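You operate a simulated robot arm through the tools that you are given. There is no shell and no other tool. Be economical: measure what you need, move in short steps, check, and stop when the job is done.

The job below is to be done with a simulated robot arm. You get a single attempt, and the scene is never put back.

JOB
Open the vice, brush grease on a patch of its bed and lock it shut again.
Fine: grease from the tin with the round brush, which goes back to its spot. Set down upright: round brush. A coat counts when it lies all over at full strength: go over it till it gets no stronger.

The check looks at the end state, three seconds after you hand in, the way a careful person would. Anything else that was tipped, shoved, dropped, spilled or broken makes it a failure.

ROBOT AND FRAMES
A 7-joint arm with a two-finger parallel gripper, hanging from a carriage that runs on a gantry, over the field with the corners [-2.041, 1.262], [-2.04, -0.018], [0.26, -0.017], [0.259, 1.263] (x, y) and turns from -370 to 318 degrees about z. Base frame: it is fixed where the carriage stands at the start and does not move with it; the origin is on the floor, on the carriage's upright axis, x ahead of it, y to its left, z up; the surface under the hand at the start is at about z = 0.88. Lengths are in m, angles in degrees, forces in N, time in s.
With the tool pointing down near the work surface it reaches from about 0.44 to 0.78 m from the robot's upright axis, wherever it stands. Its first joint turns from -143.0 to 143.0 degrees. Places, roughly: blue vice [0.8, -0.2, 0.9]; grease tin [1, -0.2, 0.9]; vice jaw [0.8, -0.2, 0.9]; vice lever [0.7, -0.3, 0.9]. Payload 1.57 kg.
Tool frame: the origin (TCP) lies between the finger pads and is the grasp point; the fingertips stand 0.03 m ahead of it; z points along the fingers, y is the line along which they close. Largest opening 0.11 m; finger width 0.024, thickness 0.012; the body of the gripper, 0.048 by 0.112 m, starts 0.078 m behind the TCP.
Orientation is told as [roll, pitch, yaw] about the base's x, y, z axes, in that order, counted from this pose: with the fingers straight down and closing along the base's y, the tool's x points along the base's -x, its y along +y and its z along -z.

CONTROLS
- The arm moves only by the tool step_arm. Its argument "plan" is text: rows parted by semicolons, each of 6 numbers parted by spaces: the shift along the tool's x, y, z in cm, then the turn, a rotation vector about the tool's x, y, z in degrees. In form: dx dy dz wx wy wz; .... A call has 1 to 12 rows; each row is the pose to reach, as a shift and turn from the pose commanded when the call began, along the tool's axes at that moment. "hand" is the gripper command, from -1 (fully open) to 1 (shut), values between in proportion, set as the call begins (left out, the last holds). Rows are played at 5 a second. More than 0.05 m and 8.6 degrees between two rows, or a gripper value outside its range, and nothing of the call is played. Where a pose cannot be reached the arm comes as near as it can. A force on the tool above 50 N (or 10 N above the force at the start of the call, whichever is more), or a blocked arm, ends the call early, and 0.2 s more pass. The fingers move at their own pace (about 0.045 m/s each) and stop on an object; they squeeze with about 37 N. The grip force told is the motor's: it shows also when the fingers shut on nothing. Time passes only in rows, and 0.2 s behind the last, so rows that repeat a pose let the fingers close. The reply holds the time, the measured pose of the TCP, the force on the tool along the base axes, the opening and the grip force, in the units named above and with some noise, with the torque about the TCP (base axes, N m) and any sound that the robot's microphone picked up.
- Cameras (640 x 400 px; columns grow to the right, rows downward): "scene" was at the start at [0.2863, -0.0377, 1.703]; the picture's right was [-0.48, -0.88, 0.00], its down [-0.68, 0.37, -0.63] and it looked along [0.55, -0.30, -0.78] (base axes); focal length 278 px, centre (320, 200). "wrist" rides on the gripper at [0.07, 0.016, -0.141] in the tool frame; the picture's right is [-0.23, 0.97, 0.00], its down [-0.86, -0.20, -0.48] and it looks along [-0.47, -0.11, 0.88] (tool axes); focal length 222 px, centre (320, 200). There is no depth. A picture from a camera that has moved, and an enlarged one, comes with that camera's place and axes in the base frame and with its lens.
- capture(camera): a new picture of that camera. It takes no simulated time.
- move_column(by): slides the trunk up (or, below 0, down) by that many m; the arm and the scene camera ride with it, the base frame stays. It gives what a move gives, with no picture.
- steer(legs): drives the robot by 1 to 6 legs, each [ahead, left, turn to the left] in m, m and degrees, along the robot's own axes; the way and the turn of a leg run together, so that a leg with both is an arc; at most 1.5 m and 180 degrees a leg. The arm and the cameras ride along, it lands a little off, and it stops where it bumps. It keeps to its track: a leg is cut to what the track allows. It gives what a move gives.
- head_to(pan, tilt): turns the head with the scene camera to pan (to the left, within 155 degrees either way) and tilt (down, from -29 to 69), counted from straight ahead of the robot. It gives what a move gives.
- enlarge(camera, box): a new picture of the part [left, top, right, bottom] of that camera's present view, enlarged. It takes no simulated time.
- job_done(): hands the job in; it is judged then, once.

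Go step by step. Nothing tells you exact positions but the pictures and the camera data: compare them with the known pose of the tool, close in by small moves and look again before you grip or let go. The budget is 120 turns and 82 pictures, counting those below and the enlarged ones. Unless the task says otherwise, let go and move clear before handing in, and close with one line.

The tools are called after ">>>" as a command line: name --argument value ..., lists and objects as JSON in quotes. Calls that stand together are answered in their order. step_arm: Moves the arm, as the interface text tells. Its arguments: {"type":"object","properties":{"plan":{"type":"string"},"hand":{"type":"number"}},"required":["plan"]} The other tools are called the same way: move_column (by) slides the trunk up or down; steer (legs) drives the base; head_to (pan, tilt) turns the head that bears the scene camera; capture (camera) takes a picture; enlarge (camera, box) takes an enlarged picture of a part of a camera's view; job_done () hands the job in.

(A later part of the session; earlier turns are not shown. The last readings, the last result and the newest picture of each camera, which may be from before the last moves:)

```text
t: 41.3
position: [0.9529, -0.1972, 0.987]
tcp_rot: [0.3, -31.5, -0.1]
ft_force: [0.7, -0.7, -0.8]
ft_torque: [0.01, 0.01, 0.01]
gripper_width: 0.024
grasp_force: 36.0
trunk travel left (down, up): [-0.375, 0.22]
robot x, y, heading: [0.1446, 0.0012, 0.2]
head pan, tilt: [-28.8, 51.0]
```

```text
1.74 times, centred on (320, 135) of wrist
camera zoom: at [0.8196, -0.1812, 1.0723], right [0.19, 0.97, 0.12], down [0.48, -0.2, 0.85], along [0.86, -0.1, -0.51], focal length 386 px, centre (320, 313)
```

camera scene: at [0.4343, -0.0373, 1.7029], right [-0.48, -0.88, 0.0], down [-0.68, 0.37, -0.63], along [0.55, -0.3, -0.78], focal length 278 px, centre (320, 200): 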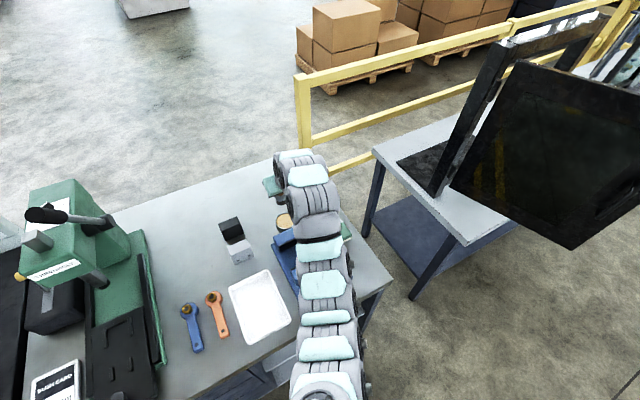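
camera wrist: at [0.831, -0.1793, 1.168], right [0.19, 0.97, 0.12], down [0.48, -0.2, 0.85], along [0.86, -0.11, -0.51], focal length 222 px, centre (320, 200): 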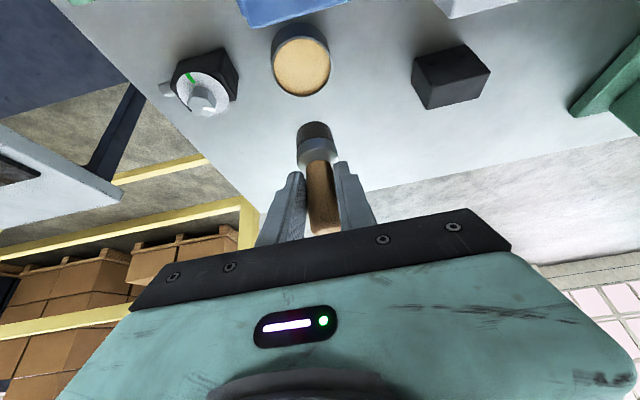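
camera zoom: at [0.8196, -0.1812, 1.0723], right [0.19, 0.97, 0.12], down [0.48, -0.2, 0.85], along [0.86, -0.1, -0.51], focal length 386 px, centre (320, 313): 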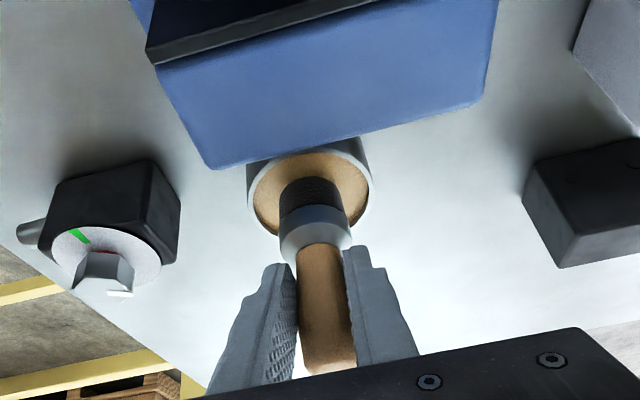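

>>> step_arm --plan "0.26 0 0.43 0 0 0; 0.39 0 0.64 0 0 0; 0.52 0 0.85 0 0 0; 0.52 0 0.85 0 0 0"

>>> enlarge --camera "wrist" --box '[220, 20, 420, 250]'

```text
t: 42.3
position: [0.9548, -0.1978, 0.9822]
tcp_rot: [0.3, -31.8, 0.1]
ft_force: [-4.9, 0.5, 15.3]
ft_torque: [0.07, 0.42, 0.01]
gripper_width: 0.0241
grasp_force: 36.8
trunk travel left (down, up): [-0.375, 0.22]
robot x, y, heading: [0.1508, -0.0005, -0.0]
head pan, tilt: [-28.8, 51.0]
```

```text
1.74 times, centred on (320, 135) of wrist
camera zoom: at [0.821, -0.1812, 1.0643], right [0.19, 0.97, 0.12], down [0.48, -0.2, 0.86], along [0.86, -0.1, -0.5], focal length 386 px, centre (320, 313)
```

zoom: 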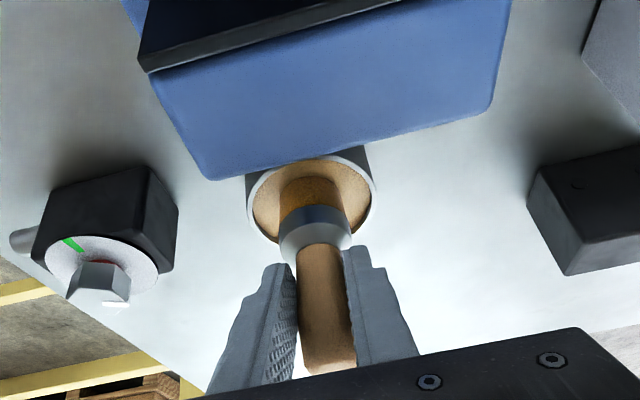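

Bristles took grease (contact at TCP z≈0.982). Lifting, backing up 0.14 m over the bed, and inspecting.

>>> step_arm --plan "-1 0 -1.7 0 0 0; -2.1 0 -3.4 0 0 0; -3.6 0 -5.9 0 0 0; -5 0 -8.3 0 0 0; -5 0 -8.3 0 0 0"

>>> steer --legs '[[-0.14, 0, 0]]'

>>> capture --camera "wrist"

>>> enlarge --camera "scene" --box '[220, 160, 400, 320]'

```text
t: 43.5
position: [0.9514, -0.1992, 1.0764]
tcp_rot: [0.3, -31.5, -0.1]
ft_force: [0.3, 0.0, -1.4]
ft_torque: [-0.01, 0.01, 0.0]
gripper_width: 0.0241
grasp_force: 35.6
trunk travel left (down, up): [-0.375, 0.22]
robot x, y, heading: [0.1506, 0.0022, -0.0]
head pan, tilt: [-28.8, 51.0]
```

```text
t: 44.8
position: [0.8142, -0.1996, 1.076]
tcp_rot: [0.3, -31.5, -0.2]
ft_force: [-0.9, 0.7, -1.9]
ft_torque: [-0.01, 0.01, 0.0]
gripper_width: 0.0237
grasp_force: 35.5
trunk travel left (down, up): [-0.375, 0.22]
robot x, y, heading: [0.0086, -0.0006, -0.2]
head pan, tilt: [-28.8, 51.0]
```

```text
43 pictures are left
camera wrist: at [0.6807, -0.1825, 1.1595], right [0.19, 0.97, 0.12], down [0.48, -0.2, 0.85], along [0.86, -0.11, -0.51], focal length 222 px, centre (320, 200)
```

wrist: 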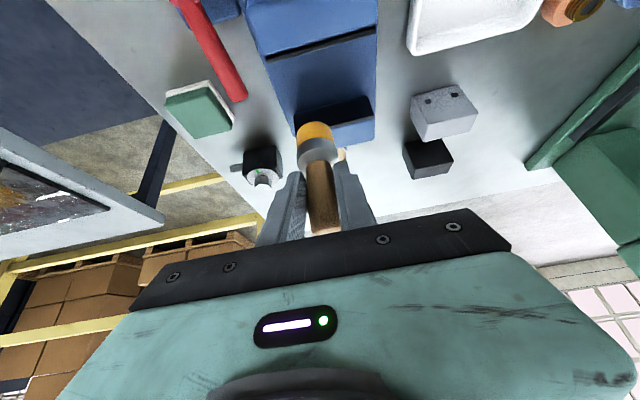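

```text
2.50 times, centred on (310, 240) of scene
camera zoom: at [0.2961, -0.0378, 1.7029], right [-0.48, -0.88, 0.0], down [-0.68, 0.37, -0.63], along [0.55, -0.3, -0.78], focal length 694 px, centre (345, 100)
```

zoom: 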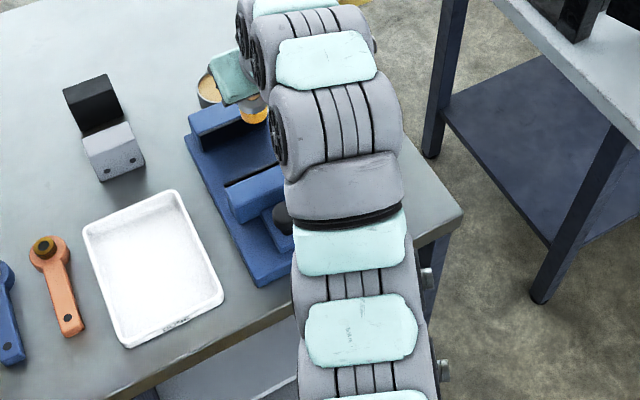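

>>> enlarge --camera "wrist" --box '[240, 0, 400, 160]'

```text
2.50 times, centred on (320, 80) of wrist
camera zoom: at [0.6807, -0.1825, 1.1595], right [0.19, 0.97, 0.12], down [0.48, -0.2, 0.85], along [0.86, -0.11, -0.51], focal length 555 px, centre (320, 500)
```

zoom: 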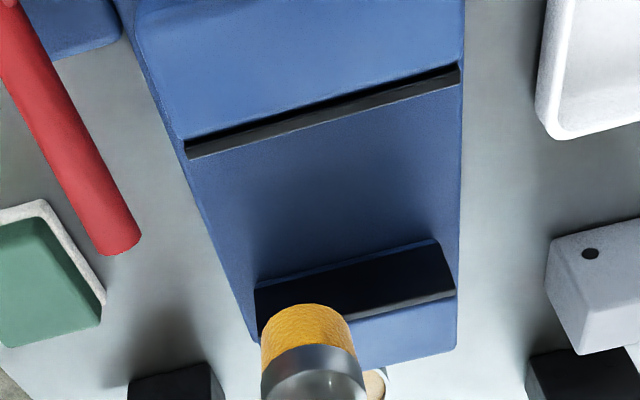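

No marked patch is visible, so I'll coat the whole exposed bed between the jaws (x≈0.79–0.877, y≈−0.23…−0.11). Lowering to just above the bed centre.

>>> step_arm --plan "-0.5 2.8 0.3 0 0 0; 1.5 2.8 3.6 0 0 0; 3.2 2.8 6.4 0 0 0; 3.65 2.8 7.1 0 0 0; 3.65 2.8 7.1 0 0 0"

>>> enlarge --camera "wrist" --box '[220, 20, 420, 250]'

>>> enlarge --camera "scene" --box '[220, 160, 400, 320]'

```text
t: 46.0
position: [0.8201, -0.1696, 0.9955]
tcp_rot: [0.2, -31.5, -0.1]
ft_force: [-0.4, -0.3, -0.8]
ft_torque: [0.04, 0.01, -0.02]
gripper_width: 0.0239
grasp_force: 36.1
trunk travel left (down, up): [-0.375, 0.22]
robot x, y, heading: [0.0057, -0.0046, -0.2]
head pan, tilt: [-28.8, 51.0]
```

```text
1.74 times, centred on (320, 135) of wrist
camera zoom: at [0.6871, -0.1543, 1.0792], right [0.19, 0.97, 0.12], down [0.48, -0.2, 0.85], along [0.86, -0.11, -0.51], focal length 386 px, centre (320, 313)
```

zoom: 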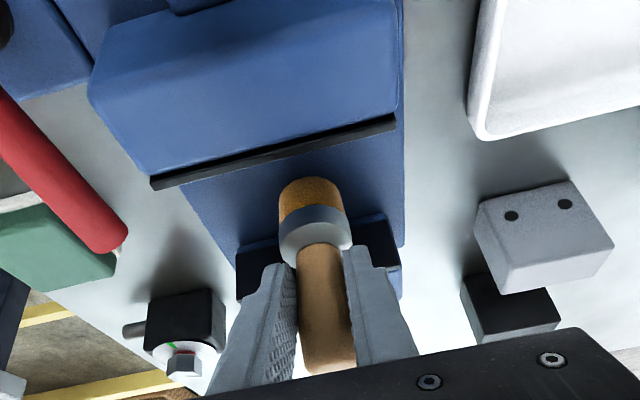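

```text
2.50 times, centred on (310, 240) of scene
camera zoom: at [0.2961, -0.0378, 1.703], right [-0.48, -0.88, 0.0], down [-0.68, 0.37, -0.63], along [0.55, -0.3, -0.78], focal length 694 px, centre (345, 100)
```

zoom: 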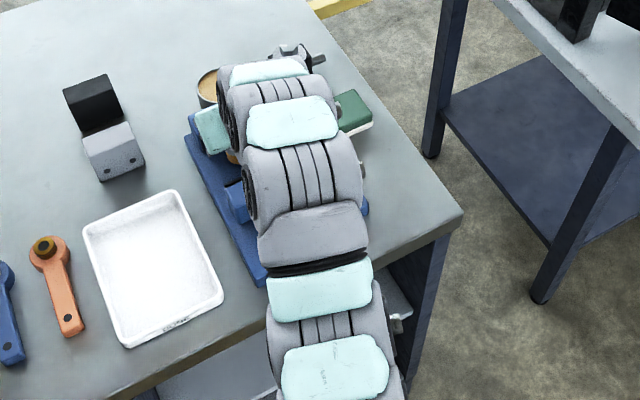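

>>> step_arm --plan "0.26 0 0.43 0 0 0; 0.52 0 0.85 0 0 0; 0.52 0 0.85 0 0 0"

>>> enlarge --camera "wrist" --box '[220, 20, 420, 250]'

```text
t: 46.8
position: [0.8204, -0.1702, 0.9855]
tcp_rot: [0.3, -31.4, -0.1]
ft_force: [-0.4, 0.6, -1.1]
ft_torque: [-0.03, -0.01, 0.01]
gripper_width: 0.0239
grasp_force: 35.6
trunk travel left (down, up): [-0.375, 0.22]
robot x, y, heading: [0.007, -0.0013, 0.0]
head pan, tilt: [-28.8, 51.0]
```

```text
1.74 times, centred on (320, 135) of wrist
camera zoom: at [0.6867, -0.154, 1.0692], right [0.19, 0.97, 0.12], down [0.48, -0.2, 0.85], along [0.86, -0.11, -0.51], focal length 386 px, centre (320, 313)
```

zoom: 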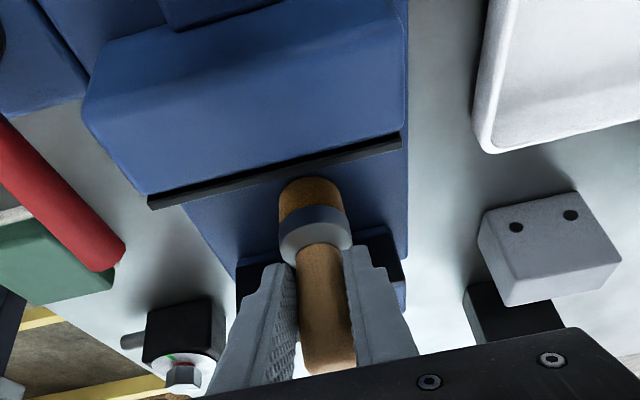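

>>> step_arm --plan "0.13 0 0.21 0 0 0; 0.26 0 0.43 0 0 0; 0.39 0 0.64 0 0 0; 0.39 0 0.64 0 0 0"

```text
t: 47.8
position: [0.823, -0.1698, 0.9824]
tcp_rot: [0.3, -31.9, -0.2]
ft_force: [-7.4, 2.2, 28.3]
ft_torque: [-0.02, 0.26, -0.06]
gripper_width: 0.024
grasp_force: 35.6
trunk travel left (down, up): [-0.375, 0.22]
robot x, y, heading: [0.0118, -0.0024, 0.0]
head pan, tilt: [-28.8, 51.0]
```

Contact on the bed (28 N – a bit much). Easing to a lighter press and stroking along y at the middle.

>>> step_arm --plan "-0.16 0 -0.26 0 0 0; -0.16 -1.5 -0.26 0 0 0; -0.16 -3 -0.26 0 0 0; -0.16 -4.2 -0.26 0 0 0; -0.16 -2.8 -0.26 0 0 0; -0.16 -1.4 -0.26 0 0 0; -0.16 0 -0.26 0 0 0; -0.16 1.4 -0.26 0 0 0; -0.16 2.8 -0.26 0 0 0; -0.16 3.9 -0.26 0 0 0; -0.16 2 -0.26 0 0 0; -0.16 0 -0.26 0 0 0"

>>> enlarge --camera "wrist" --box '[220, 20, 420, 250]'

```text
t: 50.4
position: [0.8212, -0.1718, 0.9831]
tcp_rot: [0.4, -31.6, -0.1]
ft_force: [-0.7, 0.8, 6.3]
ft_torque: [-0.01, -0.14, 0.04]
gripper_width: 0.0239
grasp_force: 35.5
trunk travel left (down, up): [-0.375, 0.22]
robot x, y, heading: [0.0096, 0.0016, -0.1]
head pan, tilt: [-28.8, 51.0]
```

```text
1.74 times, centred on (320, 135) of wrist
camera zoom: at [0.6877, -0.1542, 1.0662], right [0.19, 0.97, 0.12], down [0.48, -0.2, 0.85], along [0.86, -0.1, -0.51], focal length 386 px, centre (320, 313)
```

zoom: 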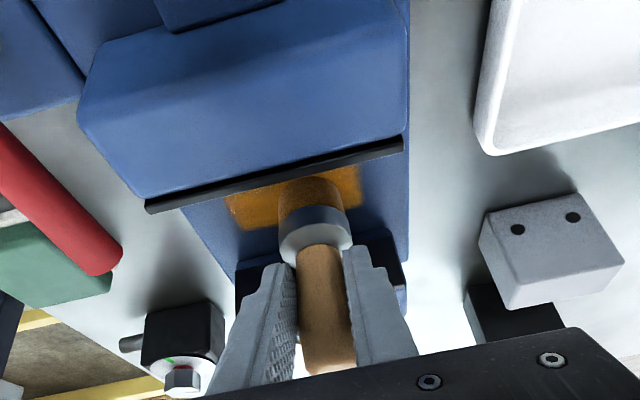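

Grease shows inside a rectangular patch (y≈−0.213…−0.140). Now stroking the rows nearer the movable jaw and nearer the fixed jaw.

>>> step_arm --plan "-0.8 0 0.46 0 0 0; -1.45 0 0.89 0 0 0; -1.45 -1.4 0.89 0 0 0; -1.45 -2.8 0.89 0 0 0; -1.45 -4 0.89 0 0 0; -1.45 -2.5 0.89 0 0 0; -1.45 -1 0.89 0 0 0; -1.45 0.5 0.89 0 0 0; -1.45 2 0.89 0 0 0; -1.45 3.5 0.89 0 0 0; -1.45 1.8 0.89 0 0 0; -1.45 0 0.89 0 0 0"

>>> step_arm --plan "1.5 0 -0.9 0 0 0; 3 0 -1.82 0 0 0; 3 -1.4 -1.82 0 0 0; 3 -2.8 -1.82 0 0 0; 3 -4 -1.82 0 0 0; 3 -2.5 -1.82 0 0 0; 3 -1 -1.82 0 0 0; 3 0.5 -1.82 0 0 0; 3 2 -1.82 0 0 0; 3 3.5 -1.82 0 0 0; 3 1.8 -1.82 0 0 0; 3 0 -1.82 0 0 0"

>>> enlarge --camera "wrist" --box '[220, 20, 420, 250]'

```text
t: 53.0
position: [0.8365, -0.1712, 0.9816]
tcp_rot: [0.3, -31.5, -0.2]
ft_force: [-5.8, 0.8, -0.6]
ft_torque: [0.01, 0.23, -0.04]
gripper_width: 0.0238
grasp_force: 35.9
trunk travel left (down, up): [-0.375, 0.22]
robot x, y, heading: [0.011, 0.0001, -0.3]
head pan, tilt: [-28.8, 51.0]
```

```text
t: 55.6
position: [0.8015, -0.1717, 0.9815]
tcp_rot: [0.3, -31.5, -0.3]
ft_force: [-0.3, 0.1, -0.9]
ft_torque: [-0.04, 0.01, 0.03]
gripper_width: 0.0239
grasp_force: 35.8
trunk travel left (down, up): [-0.375, 0.22]
robot x, y, heading: [0.0082, -0.0026, -0.0]
head pan, tilt: [-28.8, 51.0]
```

```text
1.74 times, centred on (320, 135) of wrist
camera zoom: at [0.6684, -0.1547, 1.0644], right [0.19, 0.97, 0.12], down [0.48, -0.2, 0.85], along [0.86, -0.11, -0.51], focal length 386 px, centre (320, 313)
```

zoom: 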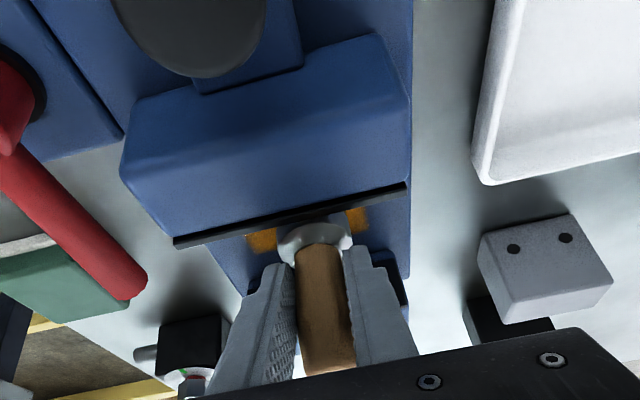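

Little contact force on these passes; lifting to inspect the coat.

>>> step_arm --plan "-1.5 0 -2.4 0 0 0; -3 0 -4.8 0 0 0; -4.2 0 -6.8 0 0 0; -4.2 0 -6.8 0 0 0"

>>> enlarge --camera "wrist" --box '[220, 0, 420, 230]'

```text
t: 56.6
position: [0.8033, -0.1711, 1.0613]
tcp_rot: [0.2, -31.4, -0.1]
ft_force: [0.0, 0.5, -0.7]
ft_torque: [0.01, 0.01, -0.01]
gripper_width: 0.0238
grasp_force: 36.3
trunk travel left (down, up): [-0.375, 0.22]
robot x, y, heading: [0.0108, -0.0011, 0.2]
head pan, tilt: [-28.8, 51.0]
```

```text
1.74 times, centred on (320, 115) of wrist
camera zoom: at [0.6694, -0.1553, 1.1454], right [0.19, 0.97, 0.12], down [0.48, -0.2, 0.85], along [0.86, -0.11, -0.51], focal length 386 px, centre (320, 348)
```

zoom: 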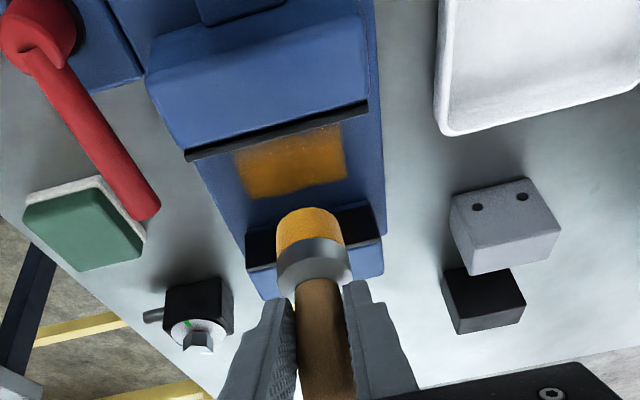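

>>> enlarge --camera "wrist" --box '[280, 50, 350, 130]'

```text
5.00 times, centred on (315, 90) of wrist
camera zoom: at [0.6694, -0.1553, 1.1454], right [0.19, 0.97, 0.12], down [0.48, -0.2, 0.85], along [0.86, -0.11, -0.51], focal length 1111 px, centre (345, 750)
```

zoom: 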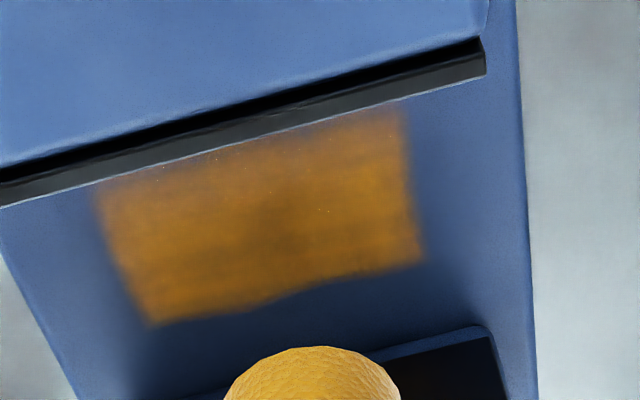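

The patch is roughly x 0.815–0.855, y −0.213…−0.140, coated but still thin. Going back down and finding firm contact again.

>>> step_arm --plan "-1.43 -0.5 0.87 0 0 0; 0.6 -0.5 4.2 0 0 0; 2.5 -0.5 7.3 0 0 0; 2.75 -0.5 7.7 0 0 0; 2.85 -0.5 7.87 0 0 0; 2.85 -0.5 7.87 0 0 0"

```text
t: 58.0
position: [0.821, -0.1762, 0.9825]
tcp_rot: [0.3, -31.4, -0.1]
ft_force: [-1.2, -0.3, 3.4]
ft_torque: [0.0, -0.04, -0.04]
gripper_width: 0.0238
grasp_force: 36.4
trunk travel left (down, up): [-0.375, 0.22]
robot x, y, heading: [0.0119, -0.0034, -0.0]
head pan, tilt: [-28.8, 51.0]
```

>>> step_arm --plan "0.1 -1.6 0.17 0 0 0; 0.1 -3.2 0.17 0 0 0; 0.1 -1.6 0.17 0 0 0; 0.1 0 0.17 0 0 0; 0.1 1.6 0.17 0 0 0; 0.1 3.2 0.17 0 0 0; 0.1 1.6 0.17 0 0 0; 0.1 0 0.17 0 0 0; 0.1 -1.6 0.17 0 0 0; 0.1 -3.2 0.17 0 0 0; -0.75 -3.2 0.69 0 0 0; -0.75 -3.2 0.69 0 0 0"

>>> step_arm --plan "0 1.6 0 0 0 0; 0 3.2 0 0 0 0; 0 4.8 0 0 0 0; 0 6.4 0 0 0 0; 0 4.8 0 0 0 0; 0 3.2 0 0 0 0; 0 1.6 0 0 0 0; 0 0 0 0 0 0; 0 1.6 0 0 0 0; 0 3.2 0 0 0 0; 0 4.8 0 0 0 0; 0 6.4 0 0 0 0"

>>> step_arm --plan "0.85 0 -0.52 0 0 0; 1.7 0 -1.04 0 0 0; 1.7 -1.6 -1.04 0 0 0; 1.7 -3.2 -1.04 0 0 0; 1.7 -4.8 -1.04 0 0 0; 1.7 -6.4 -1.04 0 0 0; 2.55 -6.4 -1.56 0 0 0; 2.55 -4.8 -1.56 0 0 0; 2.55 -3.2 -1.56 0 0 0; 2.55 -1.6 -1.56 0 0 0; 2.55 0 -1.56 0 0 0; 2.55 0 -1.56 0 0 0"

```text
t: 60.6
position: [0.8306, -0.2115, 0.9796]
tcp_rot: [0.2, -31.7, -0.1]
ft_force: [-12.4, -0.1, 30.6]
ft_torque: [-0.04, -0.03, 0.01]
gripper_width: 0.0236
grasp_force: 35.9
trunk travel left (down, up): [-0.375, 0.22]
robot x, y, heading: [0.0098, -0.0001, 0.1]
head pan, tilt: [-28.8, 51.0]
```

```text
t: 63.2
position: [0.8313, -0.1436, 0.9801]
tcp_rot: [0.3, -31.6, -0.1]
ft_force: [-0.7, -5.2, 17.5]
ft_torque: [-0.38, -0.52, -0.11]
gripper_width: 0.0238
grasp_force: 35.7
trunk travel left (down, up): [-0.375, 0.22]
robot x, y, heading: [0.012, -0.0002, 0.1]
head pan, tilt: [-28.8, 51.0]
```

```text
t: 65.8
position: [0.8012, -0.1431, 0.9795]
tcp_rot: [0.3, -31.6, -0.1]
ft_force: [-0.3, -3.9, 15.5]
ft_torque: [-0.31, -0.43, -0.13]
gripper_width: 0.0237
grasp_force: 35.5
trunk travel left (down, up): [-0.375, 0.22]
robot x, y, heading: [0.0086, -0.0023, 0.2]
head pan, tilt: [-28.8, 51.0]
```

Good contact now. Lifting to check strength.

>>> step_arm --plan "-1.5 -1 -2.4 0 0 0; -3 -3.2 -4.8 0 0 0; -4.2 -3.2 -6.8 0 0 0; -4.2 -3.2 -6.8 0 0 0"

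>>> enlarge --camera "wrist" --box '[280, 50, 350, 130]'

```text
t: 66.8
position: [0.799, -0.1754, 1.0586]
tcp_rot: [0.4, -31.5, -0.1]
ft_force: [0.6, -0.2, -1.4]
ft_torque: [-0.02, 0.0, 0.02]
gripper_width: 0.0238
grasp_force: 35.7
trunk travel left (down, up): [-0.375, 0.22]
robot x, y, heading: [0.0119, -0.0044, -0.0]
head pan, tilt: [-28.8, 51.0]
```

```text
5.00 times, centred on (315, 90) of wrist
camera zoom: at [0.6658, -0.1604, 1.1416], right [0.19, 0.97, 0.12], down [0.48, -0.2, 0.85], along [0.86, -0.11, -0.51], focal length 1111 px, centre (345, 750)
```

zoom: 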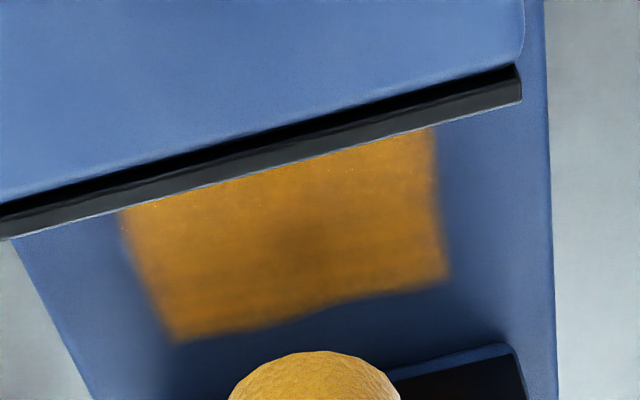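

Getting stronger; another full round with slightly wider x range.

>>> step_arm --plan "-3.07 -3.2 1.88 0 0 0; -1 -3.2 5.3 0 0 0; 1.13 -3.2 8.68 0 0 0; 1.13 -1.6 8.68 0 0 0; 1.13 0 8.68 0 0 0; 1.13 1.6 8.68 0 0 0; 1.13 3.2 8.68 0 0 0; 1.13 1.6 8.68 0 0 0; 1.13 0 8.68 0 0 0; 1.13 -1.6 8.68 0 0 0; 1.13 -3.2 8.68 0 0 0; 1.13 -3.2 8.68 0 0 0"

>>> step_arm --plan "0.85 0 -0.52 0 0 0; 0.85 1.6 -0.52 0 0 0; 0.85 3.2 -0.52 0 0 0; 0.85 4.8 -0.52 0 0 0; 0.85 6.4 -0.52 0 0 0; 1.7 6.4 -1.04 0 0 0; 1.7 4.8 -1.04 0 0 0; 1.7 3.2 -1.04 0 0 0; 1.7 1.6 -1.04 0 0 0; 1.7 0 -1.04 0 0 0; 2.55 0 -1.56 0 0 0; 2.55 0 -1.56 0 0 0"

>>> step_arm --plan "0 1.6 0 0 0 0; 0 3.2 0 0 0 0; 0 4.8 0 0 0 0; 0 6.4 0 0 0 0; 0.85 6.4 -0.52 0 0 0; 0.85 4.8 -0.52 0 0 0; 0.85 3.2 -0.52 0 0 0; 0.85 1.6 -0.52 0 0 0; 0.85 0 -0.52 0 0 0; 0.85 1.6 -0.52 0 0 0; 0.85 3.2 -0.52 0 0 0; 0.85 3.2 -0.52 0 0 0"

>>> step_arm --plan "-1.5 0 -2.4 0 0 0; -3 0 -4.8 0 0 0; -4.2 0 -6.8 0 0 0; -4.2 0 -6.8 0 0 0"

>>> enlarge --camera "wrist" --box '[280, 50, 350, 130]'

```text
t: 69.4
position: [0.836, -0.2094, 0.978]
tcp_rot: [0.3, -31.5, -0.1]
ft_force: [3.0, 1.2, 6.4]
ft_torque: [0.0, -0.32, 0.05]
gripper_width: 0.024
grasp_force: 36.4
trunk travel left (down, up): [-0.375, 0.22]
robot x, y, heading: [0.0085, -0.0004, 0.1]
head pan, tilt: [-28.8, 51.0]
```

```text
t: 72.0
position: [0.8062, -0.2079, 0.9783]
tcp_rot: [0.4, -31.5, -0.2]
ft_force: [1.3, -1.0, 4.7]
ft_torque: [-0.04, -0.24, -0.03]
gripper_width: 0.0242
grasp_force: 36.2
trunk travel left (down, up): [-0.375, 0.22]
robot x, y, heading: [0.006, 0.0006, 0.1]
head pan, tilt: [-28.8, 51.0]
```

```text
t: 74.6
position: [0.797, -0.1757, 0.9795]
tcp_rot: [0.3, -31.4, -0.1]
ft_force: [-1.1, -1.6, 6.4]
ft_torque: [-0.14, -0.08, -0.07]
gripper_width: 0.024
grasp_force: 36.1
trunk travel left (down, up): [-0.375, 0.22]
robot x, y, heading: [0.0094, 0.0004, 0.0]
head pan, tilt: [-28.8, 51.0]
```

```text
t: 75.6
position: [0.7956, -0.1755, 1.0582]
tcp_rot: [0.3, -31.5, -0.1]
ft_force: [-0.4, 0.7, -0.7]
ft_torque: [0.03, 0.01, -0.02]
gripper_width: 0.024
grasp_force: 36.3
trunk travel left (down, up): [-0.375, 0.22]
robot x, y, heading: [0.0111, -0.0016, -0.3]
head pan, tilt: [-28.8, 51.0]
```

```text
5.00 times, centred on (315, 90) of wrist
camera zoom: at [0.6623, -0.1596, 1.1415], right [0.19, 0.97, 0.12], down [0.48, -0.2, 0.85], along [0.86, -0.11, -0.51], focal length 1111 px, centre (345, 750)
```

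zoom: 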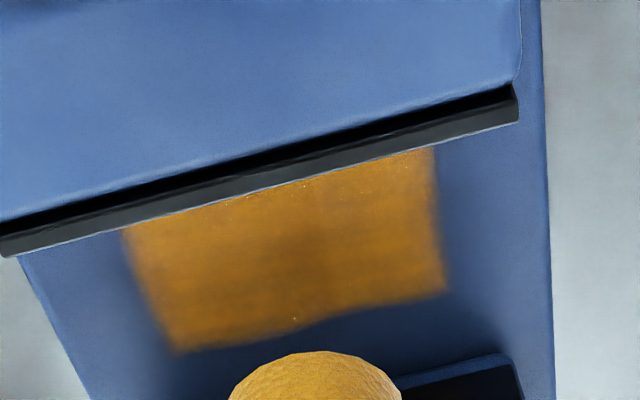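

The coat's look no longer changes. I'll raise and drive forward 5 cm to see the strip hidden behind the movable jaw.

>>> step_arm --plan "-1 0 -1.7 0 0 0; -2.1 0 -3.4 0 0 0; -2.1 0 -3.4 0 0 0"

>>> steer --legs '[[0.05, 0, 0]]'

>>> enlarge --camera "wrist" --box '[270, 0, 370, 110]'

>>> capture --camera "wrist"

```text
t: 76.4
position: [0.7957, -0.1758, 1.0975]
tcp_rot: [0.3, -31.5, -0.1]
ft_force: [0.1, 0.3, -0.6]
ft_torque: [0.01, 0.0, -0.02]
gripper_width: 0.0236
grasp_force: 36.0
trunk travel left (down, up): [-0.375, 0.22]
robot x, y, heading: [0.0107, 0.0006, 0.1]
head pan, tilt: [-28.8, 51.0]
```

```text
t: 77.4
position: [0.8464, -0.1773, 1.0977]
tcp_rot: [0.2, -31.5, -0.1]
ft_force: [0.4, -0.7, -0.3]
ft_torque: [0.04, -0.02, -0.03]
gripper_width: 0.0238
grasp_force: 35.6
trunk travel left (down, up): [-0.375, 0.22]
robot x, y, heading: [0.0595, -0.0024, -0.0]
head pan, tilt: [-28.8, 51.0]
```

```text
3.64 times, centred on (320, 55) of wrist
camera zoom: at [0.7127, -0.1601, 1.1809], right [0.19, 0.97, 0.12], down [0.48, -0.2, 0.85], along [0.86, -0.11, -0.51], focal length 808 px, centre (320, 727)
```

zoom: 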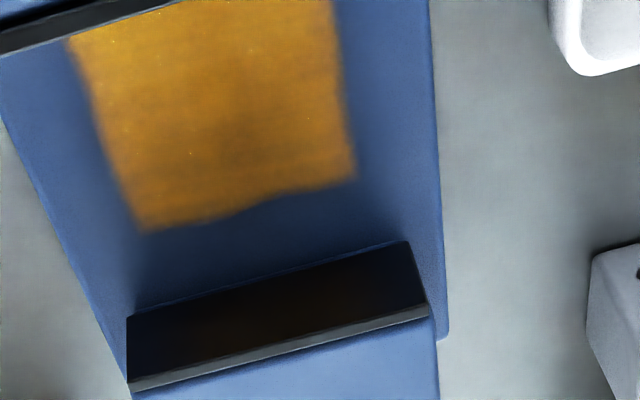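

```text
30 pictures are left
camera wrist: at [0.7127, -0.1601, 1.1809], right [0.19, 0.97, 0.12], down [0.48, -0.2, 0.85], along [0.86, -0.11, -0.51], focal length 222 px, centre (320, 200)
```

wrist: 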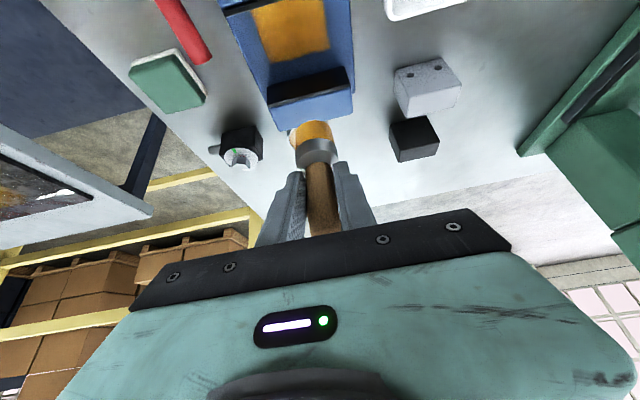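

The coated rectangle continues toward the movable jaw, so I need to see its near edge. I'll level the hand for a steeper look.

>>> steer --legs '[[0.07, 0, 0]]'

>>> step_arm --plan "0 0 0 0 8 0; 0 0 0 0 16 0; 0 0 0 0 24 0; 0 0 0 0 31.5 0; 0 0 0 0 31.5 0"

>>> capture --camera "wrist"

```text
t: 78.4
position: [0.9151, -0.1752, 1.0985]
tcp_rot: [0.3, -31.5, 0.0]
ft_force: [0.9, -0.1, -0.9]
ft_torque: [-0.01, -0.01, -0.04]
gripper_width: 0.0234
grasp_force: 35.9
trunk travel left (down, up): [-0.375, 0.22]
robot x, y, heading: [0.13, 0.0013, -0.0]
head pan, tilt: [-28.8, 51.0]
```

```text
t: 79.6
position: [0.917, -0.1754, 1.0989]
tcp_rot: [0.1, -0.1, 0.1]
ft_force: [1.5, -0.2, 0.8]
ft_torque: [0.04, 0.07, 0.01]
gripper_width: 0.024
grasp_force: 36.7
trunk travel left (down, up): [-0.375, 0.22]
robot x, y, heading: [0.1304, 0.0008, -0.1]
head pan, tilt: [-28.8, 51.0]
```

```text
29 pictures are left
camera wrist: at [0.8465, -0.1604, 1.2394], right [0.23, 0.97, 0.0], down [0.85, -0.2, 0.48], along [0.47, -0.1, -0.88], focal length 222 px, centre (320, 200)
```

wrist: 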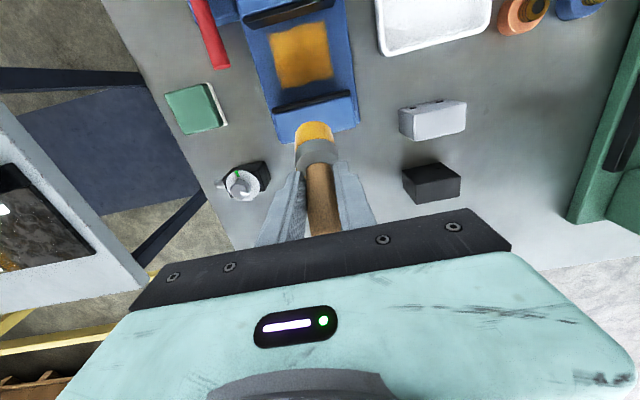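

>>> enlarge --camera "wrist" --box '[250, 0, 360, 110]'

```text
3.64 times, centred on (305, 55) of wrist
camera zoom: at [0.8465, -0.1604, 1.2394], right [0.23, 0.97, 0.0], down [0.85, -0.2, 0.48], along [0.47, -0.1, -0.88], focal length 808 px, centre (374, 727)
```

zoom: 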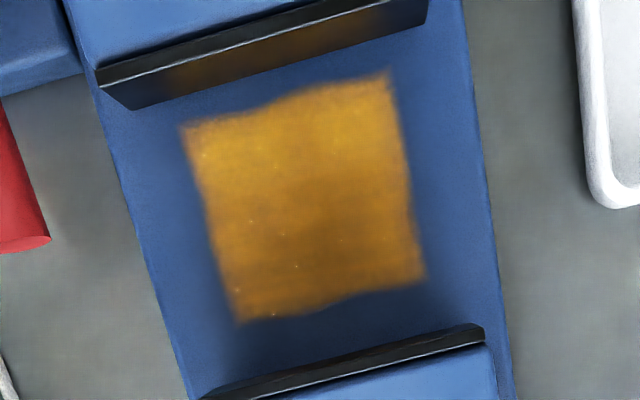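

The patch is fully visible: a clean rectangle with bare margins all round, fully covered. To be sure of full strength I'll reload from the tin and do another round. Tilting back first.

>>> step_arm --plan "0 0 0 0 -8 0; 0 0 0 0 -16 0; 0 0 0 0 -24 0; 0 0 0 0 -31.5 0; 0 0 0 0 -31.5 0"

>>> steer --legs '[[0.035, 0, 0]]'

>>> step_arm --plan "0 -2.1 0 0 0 0; 2.1 -2.1 3.4 0 0 0; 4.2 -2.1 6.8 0 0 0; 4.8 -2.1 7.85 0 0 0; 4.8 -2.1 7.85 0 0 0"

>>> enlarge --camera "wrist" --box '[220, 20, 420, 250]'

```text
t: 80.8
position: [0.9156, -0.1764, 1.0978]
tcp_rot: [0.4, -31.5, -0.1]
ft_force: [0.5, 0.2, -1.2]
ft_torque: [0.03, 0.03, 0.01]
gripper_width: 0.024
grasp_force: 35.7
trunk travel left (down, up): [-0.375, 0.22]
robot x, y, heading: [0.1298, -0.0026, 0.0]
head pan, tilt: [-28.8, 51.0]
```

```text
t: 81.6
position: [0.9499, -0.1758, 1.098]
tcp_rot: [0.3, -31.5, -0.1]
ft_force: [0.2, 0.5, -1.8]
ft_torque: [0.02, 0.02, -0.01]
gripper_width: 0.024
grasp_force: 35.9
trunk travel left (down, up): [-0.375, 0.22]
robot x, y, heading: [0.1633, 0.0028, 0.3]
head pan, tilt: [-28.8, 51.0]
```

```text
t: 82.8
position: [0.9505, -0.196, 1.005]
tcp_rot: [0.3, -31.5, -0.1]
ft_force: [0.0, 0.0, -1.7]
ft_torque: [0.01, 0.0, 0.0]
gripper_width: 0.0237
grasp_force: 35.9
trunk travel left (down, up): [-0.375, 0.22]
robot x, y, heading: [0.1652, 0.0003, 0.0]
head pan, tilt: [-28.8, 51.0]
```

```text
1.74 times, centred on (320, 135) of wrist
camera zoom: at [0.8169, -0.1809, 1.0886], right [0.19, 0.97, 0.12], down [0.48, -0.2, 0.85], along [0.86, -0.1, -0.51], focal length 386 px, centre (320, 313)
```

zoom: 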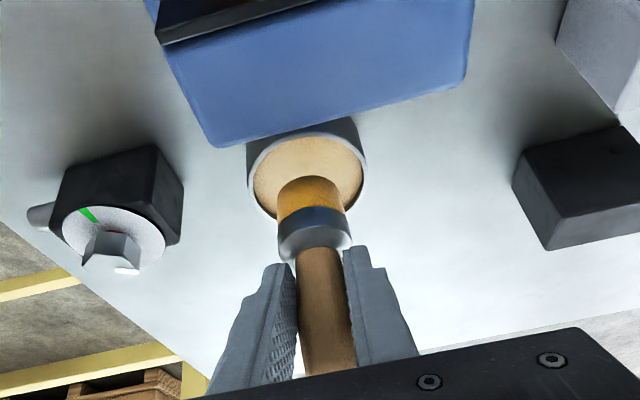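

>>> step_arm --plan "0.5 0 0.85 0 0 0; 0.95 0 1.55 0 0 0; 1.15 0 1.9 0 0 0; 1.25 0 2.05 0 0 0; 1.25 0.3 2.05 0 0 0; 1.25 -0.3 2.05 0 0 0; 1.25 0 2.05 0 0 0"

>>> step_arm --plan "-1 0 -1.7 0 0 0; -2.1 0 -3.4 0 0 0; -3.6 0 -5.9 0 0 0; -5 0 -8.3 0 0 0; -5 0 -8.3 0 0 0"

>>> steer --legs '[[-0.155, 0, 0]]'

```text
t: 84.4
position: [0.9506, -0.1973, 0.9811]
tcp_rot: [0.3, -31.5, -0.1]
ft_force: [0.3, 0.1, -0.4]
ft_torque: [0.01, -0.01, -0.02]
gripper_width: 0.024
grasp_force: 36.2
trunk travel left (down, up): [-0.375, 0.22]
robot x, y, heading: [0.1646, -0.0022, 0.4]
head pan, tilt: [-28.8, 51.0]
```

```text
t: 85.6
position: [0.9506, -0.1961, 1.079]
tcp_rot: [0.3, -31.5, 0.0]
ft_force: [0.0, -0.8, -0.2]
ft_torque: [0.03, 0.02, -0.01]
gripper_width: 0.024
grasp_force: 35.6
trunk travel left (down, up): [-0.375, 0.22]
robot x, y, heading: [0.1618, -0.0027, -0.1]
head pan, tilt: [-28.8, 51.0]
```

```text
t: 87.0
position: [0.7935, -0.1982, 1.0779]
tcp_rot: [0.3, -31.6, -0.2]
ft_force: [-0.2, 0.5, -0.6]
ft_torque: [-0.01, 0.02, 0.02]
gripper_width: 0.0239
grasp_force: 35.5
trunk travel left (down, up): [-0.375, 0.22]
robot x, y, heading: [0.0068, 0.0011, 0.0]
head pan, tilt: [-28.8, 51.0]
```

>>> step_arm --plan "-3.12 -0.7 1.9 0 0 0; -1 -0.7 5.3 0 0 0; 1.1 -0.7 8.8 0 0 0; 2.14 -0.7 10.5 0 0 0; 2.14 0.9 10.5 0 0 0; 2.14 2.5 10.5 0 0 0; 2.14 4.1 10.5 0 0 0; 2.14 5.7 10.5 0 0 0; 2.14 4.1 10.5 0 0 0; 2.14 2.5 10.5 0 0 0; 2.14 0.9 10.5 0 0 0; 2.14 -0.7 10.5 0 0 0"

>>> step_arm --plan "0.85 0 -0.52 0 0 0; 0.85 1.6 -0.52 0 0 0; 0.85 3.2 -0.52 0 0 0; 0.85 4.8 -0.52 0 0 0; 0.85 6.4 -0.52 0 0 0; 0.85 4.8 -0.52 0 0 0; 0.85 3.2 -0.52 0 0 0; 0.85 1.6 -0.52 0 0 0; 0.85 0 -0.52 0 0 0; 1.7 0 -1.04 0 0 0; 1.7 1.6 -1.04 0 0 0; 1.7 3.2 -1.04 0 0 0"

>>> step_arm --plan "0 1.6 0 0 0 0; 0 3.2 0 0 0 0; 0.85 3.2 -0.52 0 0 0; 0.85 1.6 -0.52 0 0 0; 0.85 0 -0.52 0 0 0; 0.85 -1.6 -0.52 0 0 0; 0.85 -3.2 -0.52 0 0 0; 0 -3.2 0 0 0 0; 0 -1.6 0 0 0 0; 0 0 0 0 0 0; 0 1.6 0 0 0 0; 0 3.2 0 0 0 0"

>>> step_arm --plan "-1.5 0 -2.4 0 0 0; -3 -1.6 -4.8 0 0 0; -4.2 -3.2 -6.8 0 0 0; -4.2 -3.2 -6.8 0 0 0"

>>> enlarge --camera "wrist" --box '[280, 50, 350, 130]'

```text
t: 89.6
position: [0.8329, -0.2052, 0.98]
tcp_rot: [0.3, -31.5, -0.2]
ft_force: [-0.1, 1.6, 9.1]
ft_torque: [0.09, -0.3, 0.09]
gripper_width: 0.0238
grasp_force: 35.9
trunk travel left (down, up): [-0.375, 0.22]
robot x, y, heading: [0.0045, -0.001, 0.0]
head pan, tilt: [-28.8, 51.0]
```

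```text
t: 92.2
position: [0.8132, -0.1721, 0.9791]
tcp_rot: [0.3, -31.6, -0.1]
ft_force: [0.5, -1.5, 6.4]
ft_torque: [-0.08, -0.22, -0.04]
gripper_width: 0.0239
grasp_force: 36.0
trunk travel left (down, up): [-0.375, 0.22]
robot x, y, heading: [0.0131, -0.0039, -0.1]
head pan, tilt: [-28.8, 51.0]
```

```text
t: 94.8
position: [0.8133, -0.1399, 0.9799]
tcp_rot: [0.2, -31.6, -0.3]
ft_force: [0.1, -4.4, 11.5]
ft_torque: [-0.22, -0.36, -0.09]
gripper_width: 0.0238
grasp_force: 35.8
trunk travel left (down, up): [-0.375, 0.22]
robot x, y, heading: [0.0073, -0.0, -0.1]
head pan, tilt: [-28.8, 51.0]
```

```text
t: 95.8
position: [0.8117, -0.1709, 1.0575]
tcp_rot: [0.4, -31.4, -0.2]
ft_force: [0.2, -0.1, -0.8]
ft_torque: [0.03, 0.02, 0.01]
gripper_width: 0.0238
grasp_force: 36.3
trunk travel left (down, up): [-0.375, 0.22]
robot x, y, heading: [0.012, 0.0031, 0.0]
head pan, tilt: [-28.8, 51.0]
```

```text
5.00 times, centred on (315, 90) of wrist
camera zoom: at [0.6783, -0.1556, 1.1412], right [0.19, 0.97, 0.12], down [0.48, -0.2, 0.85], along [0.86, -0.11, -0.51], focal length 1111 px, centre (345, 750)
```

zoom: 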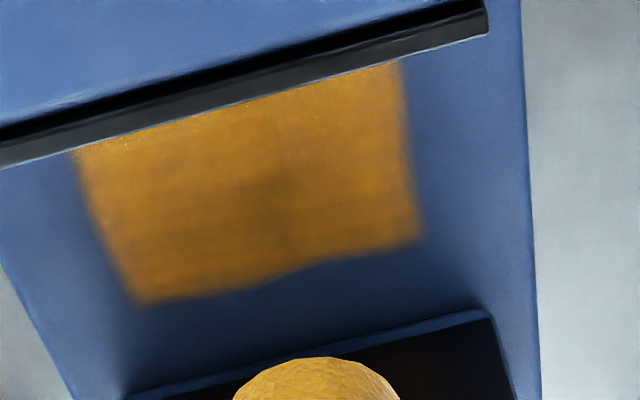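

No further change: saturated. One extra pass near the movable jaw's side for certainty.

>>> step_arm --plan "1.1 -1 -0.66 0 0 0; 3.2 -2.5 2.8 0 0 0; 5.28 -3.4 6.14 0 0 0; 5.28 -1.8 6.14 0 0 0; 5.28 -0.2 6.14 0 0 0; 5.28 1.4 6.14 0 0 0; 5.28 3 6.14 0 0 0; 5.28 1.4 6.14 0 0 0; 5.28 -0.2 6.14 0 0 0; 5.28 -1.8 6.14 0 0 0; 5.28 -3.4 6.14 0 0 0; 5.28 -3.4 6.14 0 0 0"

>>> step_arm --plan "0 1.6 0 0 0 0; 0 3.2 0 0 0 0; 0 4.8 0 0 0 0; 0 6.4 0 0 0 0; -0.6 4.8 0.36 0 0 0; -0.6 3.2 0.36 0 0 0; -2.1 3.2 -3 0 0 0; -4.2 3.2 -6.4 0 0 0; -6.2 3.2 -10 0 0 0; -6.2 3.2 -10 0 0 0"

>>> steer --legs '[[0.12, 0, 0]]'

>>> step_arm --plan "0 0 0 0 8 0; 0 0 0 0 16 0; 0 0 0 0 24 0; 0 0 0 0 31.5 0; 0 0 0 0 31.5 0"

>>> enlarge --camera "wrist" --box '[250, 0, 360, 110]'

```text
t: 98.4
position: [0.7982, -0.2077, 0.9801]
tcp_rot: [0.1, -31.6, -0.2]
ft_force: [-1.1, -1.8, 4.3]
ft_torque: [-0.11, -0.09, -0.08]
gripper_width: 0.0235
grasp_force: 36.0
trunk travel left (down, up): [-0.375, 0.22]
robot x, y, heading: [0.0101, -0.0003, 0.0]
head pan, tilt: [-28.8, 51.0]
```

```text
t: 100.6
position: [0.7997, -0.1749, 1.0965]
tcp_rot: [0.3, -31.6, -0.2]
ft_force: [-0.4, 0.9, -0.6]
ft_torque: [-0.02, 0.0, -0.05]
gripper_width: 0.0237
grasp_force: 35.8
trunk travel left (down, up): [-0.375, 0.22]
robot x, y, heading: [0.011, -0.0019, 0.0]
head pan, tilt: [-28.8, 51.0]
```

```text
t: 101.9
position: [0.9184, -0.1725, 1.0956]
tcp_rot: [0.2, -31.5, -0.1]
ft_force: [-0.2, -0.9, -1.0]
ft_torque: [-0.01, 0.01, 0.0]
gripper_width: 0.0238
grasp_force: 35.5
trunk travel left (down, up): [-0.375, 0.22]
robot x, y, heading: [0.1267, 0.0011, -0.2]
head pan, tilt: [-28.8, 51.0]
```

```text
t: 103.1
position: [0.9152, -0.1737, 1.0969]
tcp_rot: [0.3, -0.1, 0.0]
ft_force: [0.7, 0.1, -0.1]
ft_torque: [0.0, 0.07, -0.03]
gripper_width: 0.0237
grasp_force: 36.3
out of reach, approached as far as the arm can: row 4, 5
trunk travel left (down, up): [-0.375, 0.22]
robot x, y, heading: [0.1296, -0.0005, -0.0]
head pan, tilt: [-28.8, 51.0]
```

```text
3.64 times, centred on (305, 55) of wrist
camera zoom: at [0.8455, -0.1577, 1.2376], right [0.23, 0.97, 0.0], down [0.85, -0.2, 0.48], along [0.47, -0.11, -0.88], focal length 808 px, centre (374, 727)
```

zoom: 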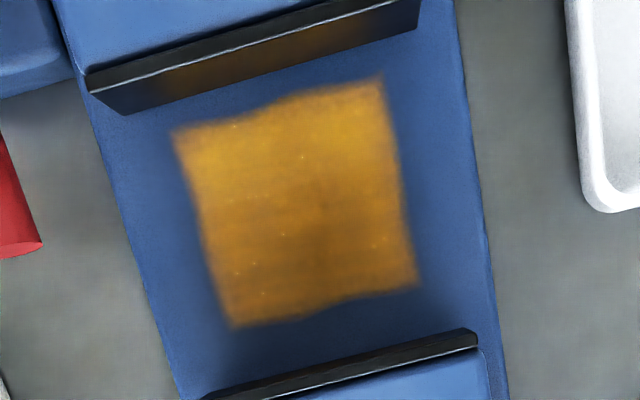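

The coat is even and unchanged. Now returning the brush to its spot: tilt back, drive forward and shift sideways.

>>> step_arm --plan "0 0 0 0 -8 0; 0 0 0 0 -16 0; 0 0 0 0 -24 0; 0 0 0 0 -31.4 0; 0 0 0 0 -31.4 0"

>>> steer --legs '[[0.118, 0, 0]]'

>>> step_arm --plan "0 -4 0 0 0 0; 0 -8 0 0 0 0; 0 -12 0 0 0 0; 0 -16 0 0 0 0; 0 -16 0 0 0 0"

>>> capture --camera "wrist"

```text
t: 104.3
position: [0.9553, -0.1861, 1.0884]
tcp_rot: [0.4, -31.4, -0.1]
ft_force: [-0.1, -0.4, -0.3]
ft_torque: [-0.02, 0.01, -0.01]
gripper_width: 0.0236
grasp_force: 36.0
out of reach, approached as far as the arm can: row 3, 4, 5
trunk travel left (down, up): [-0.375, 0.22]
robot x, y, heading: [0.1305, 0.0018, -0.1]
head pan, tilt: [-28.8, 51.0]
```

```text
t: 105.5
position: [1.0741, -0.1858, 1.0896]
tcp_rot: [0.3, -31.3, -0.1]
ft_force: [0.3, -0.1, -0.5]
ft_torque: [-0.03, -0.01, 0.0]
gripper_width: 0.0238
grasp_force: 35.8
trunk travel left (down, up): [-0.375, 0.22]
robot x, y, heading: [0.2459, 0.0031, -0.2]
head pan, tilt: [-28.8, 51.0]
```

```text
t: 106.7
position: [1.0739, -0.347, 1.0865]
tcp_rot: [0.4, -31.3, -0.1]
ft_force: [0.0, -0.3, -0.4]
ft_torque: [0.01, -0.02, 0.02]
gripper_width: 0.0239
grasp_force: 35.6
trunk travel left (down, up): [-0.375, 0.22]
robot x, y, heading: [0.25, -0.0017, 0.0]
head pan, tilt: [-28.8, 51.0]
```

```text
24 pictures are left
camera wrist: at [0.9405, -0.3307, 1.1708], right [0.19, 0.97, 0.12], down [0.48, -0.2, 0.85], along [0.85, -0.1, -0.51], focal length 222 px, centre (320, 200)
```

wrist: 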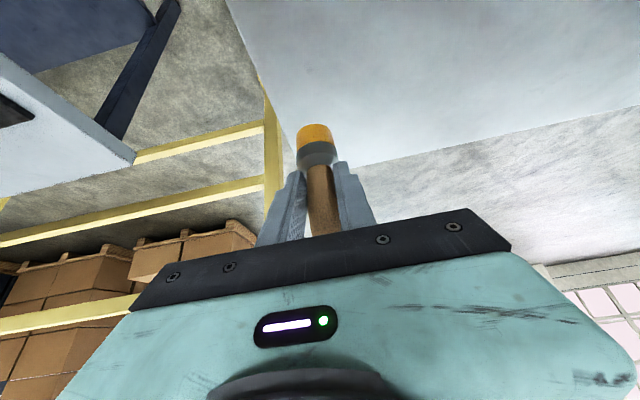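

Brush is still upright in the grip. Lowering to its original spot, with a check just above the bench.

>>> step_arm --plan "0.7 1.3 -0.43 0 0 0; 2.7 1.3 2.9 0 0 0; 4.7 1.3 6.2 0 0 0; 6.0 1.3 8.3 0 0 0; 6.0 1.3 8.3 0 0 0"

>>> capture --camera "wrist"

>>> enlarge --camera "scene" --box '[240, 120, 400, 260]'

```text
t: 107.9
position: [1.0653, -0.3316, 0.9852]
tcp_rot: [0.3, -31.3, -0.2]
ft_force: [0.1, -0.9, -0.9]
ft_torque: [0.0, 0.01, -0.01]
gripper_width: 0.0239
grasp_force: 36.7
trunk travel left (down, up): [-0.375, 0.22]
robot x, y, heading: [0.2464, -0.0001, 0.1]
head pan, tilt: [-28.8, 51.0]
```

```text
23 pictures are left
camera wrist: at [0.9322, -0.3162, 1.0691], right [0.19, 0.97, 0.12], down [0.48, -0.2, 0.85], along [0.85, -0.1, -0.51], focal length 222 px, centre (320, 200)
```

wrist: 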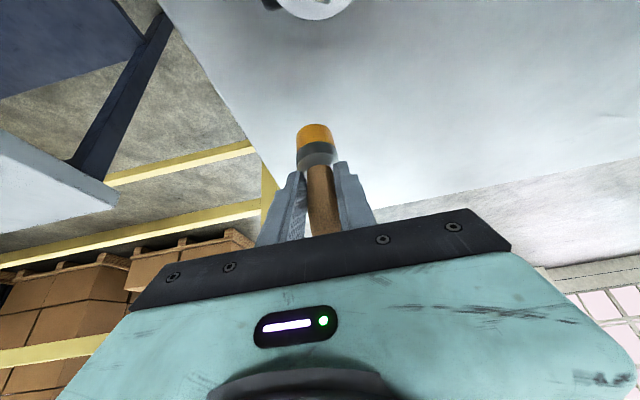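

```text
2.86 times, centred on (320, 190) of scene
camera zoom: at [0.5333, -0.0376, 1.703], right [-0.48, -0.88, 0.0], down [-0.68, 0.37, -0.63], along [0.55, -0.3, -0.78], focal length 793 px, centre (320, 229)
```

zoom: 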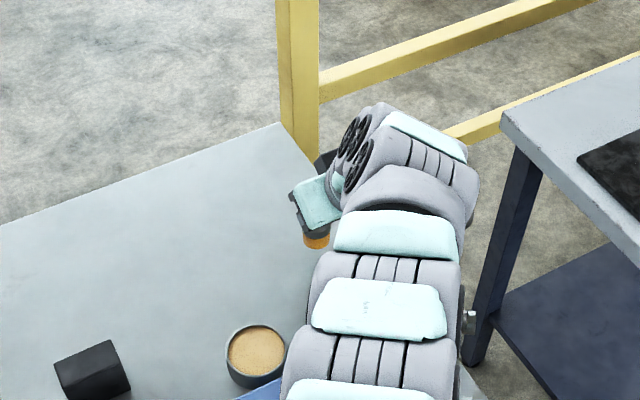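

>>> step_arm --plan "0.5 -0.2 0.85 0 0 0; 0.9 -0.2 1.5 0 0 0; 1.04 -0.2 1.71 0 0 0; 1.14 -0.2 1.88 0 0 0; 1.14 -0.2 1.88 0 0 0"

```text
t: 109.1
position: [1.0656, -0.3338, 0.9633]
tcp_rot: [0.5, -31.3, -0.2]
ft_force: [0.4, 0.3, -1.2]
ft_torque: [0.02, 0.01, -0.01]
gripper_width: 0.0239
grasp_force: 36.2
trunk travel left (down, up): [-0.375, 0.22]
robot x, y, heading: [0.2439, -0.0021, -0.0]
head pan, tilt: [-28.8, 51.0]
```

>>> step_arm --plan "0.08 0 0.13 0 0 0; 0.16 0 0.26 0 0 0; 0.16 0 0.26 0 0 0"

```text
t: 109.9
position: [1.0661, -0.3337, 0.9608]
tcp_rot: [0.4, -31.2, 0.0]
ft_force: [0.3, 0.5, -0.7]
ft_torque: [-0.02, 0.02, -0.01]
gripper_width: 0.0236
grasp_force: 35.9
trunk travel left (down, up): [-0.375, 0.22]
robot x, y, heading: [0.2478, 0.002, 0.1]
head pan, tilt: [-28.8, 51.0]
```

>>> step_arm --plan "0.06 0 0.1 0 0 0; 0.12 0 0.19 0 0 0; 0.12 0 0.19 0 0 0"

>>> enlarge --camera "wrist" --box '[260, 80, 380, 240]'

```text
t: 110.7
position: [1.0672, -0.3339, 0.9574]
tcp_rot: [0.4, -31.4, -0.1]
ft_force: [-0.6, 0.1, -0.5]
ft_torque: [-0.03, -0.04, 0.02]
gripper_width: 0.0238
grasp_force: 35.8
trunk travel left (down, up): [-0.375, 0.22]
robot x, y, heading: [0.246, -0.0013, 0.1]
head pan, tilt: [-28.8, 51.0]
```

```text
2.50 times, centred on (320, 160) of wrist
camera zoom: at [0.9327, -0.318, 1.0422], right [0.19, 0.97, 0.12], down [0.48, -0.2, 0.85], along [0.85, -0.1, -0.51], focal length 555 px, centre (320, 300)
```

zoom: 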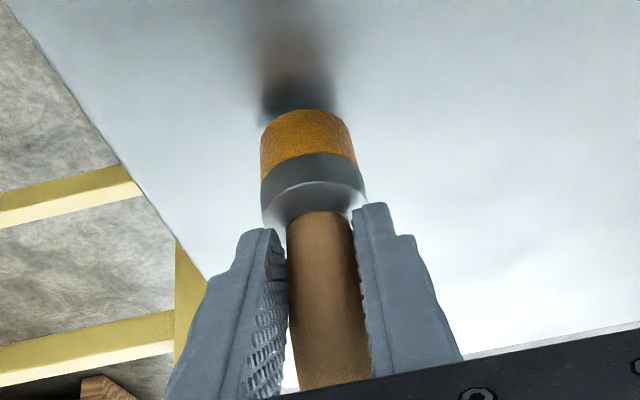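

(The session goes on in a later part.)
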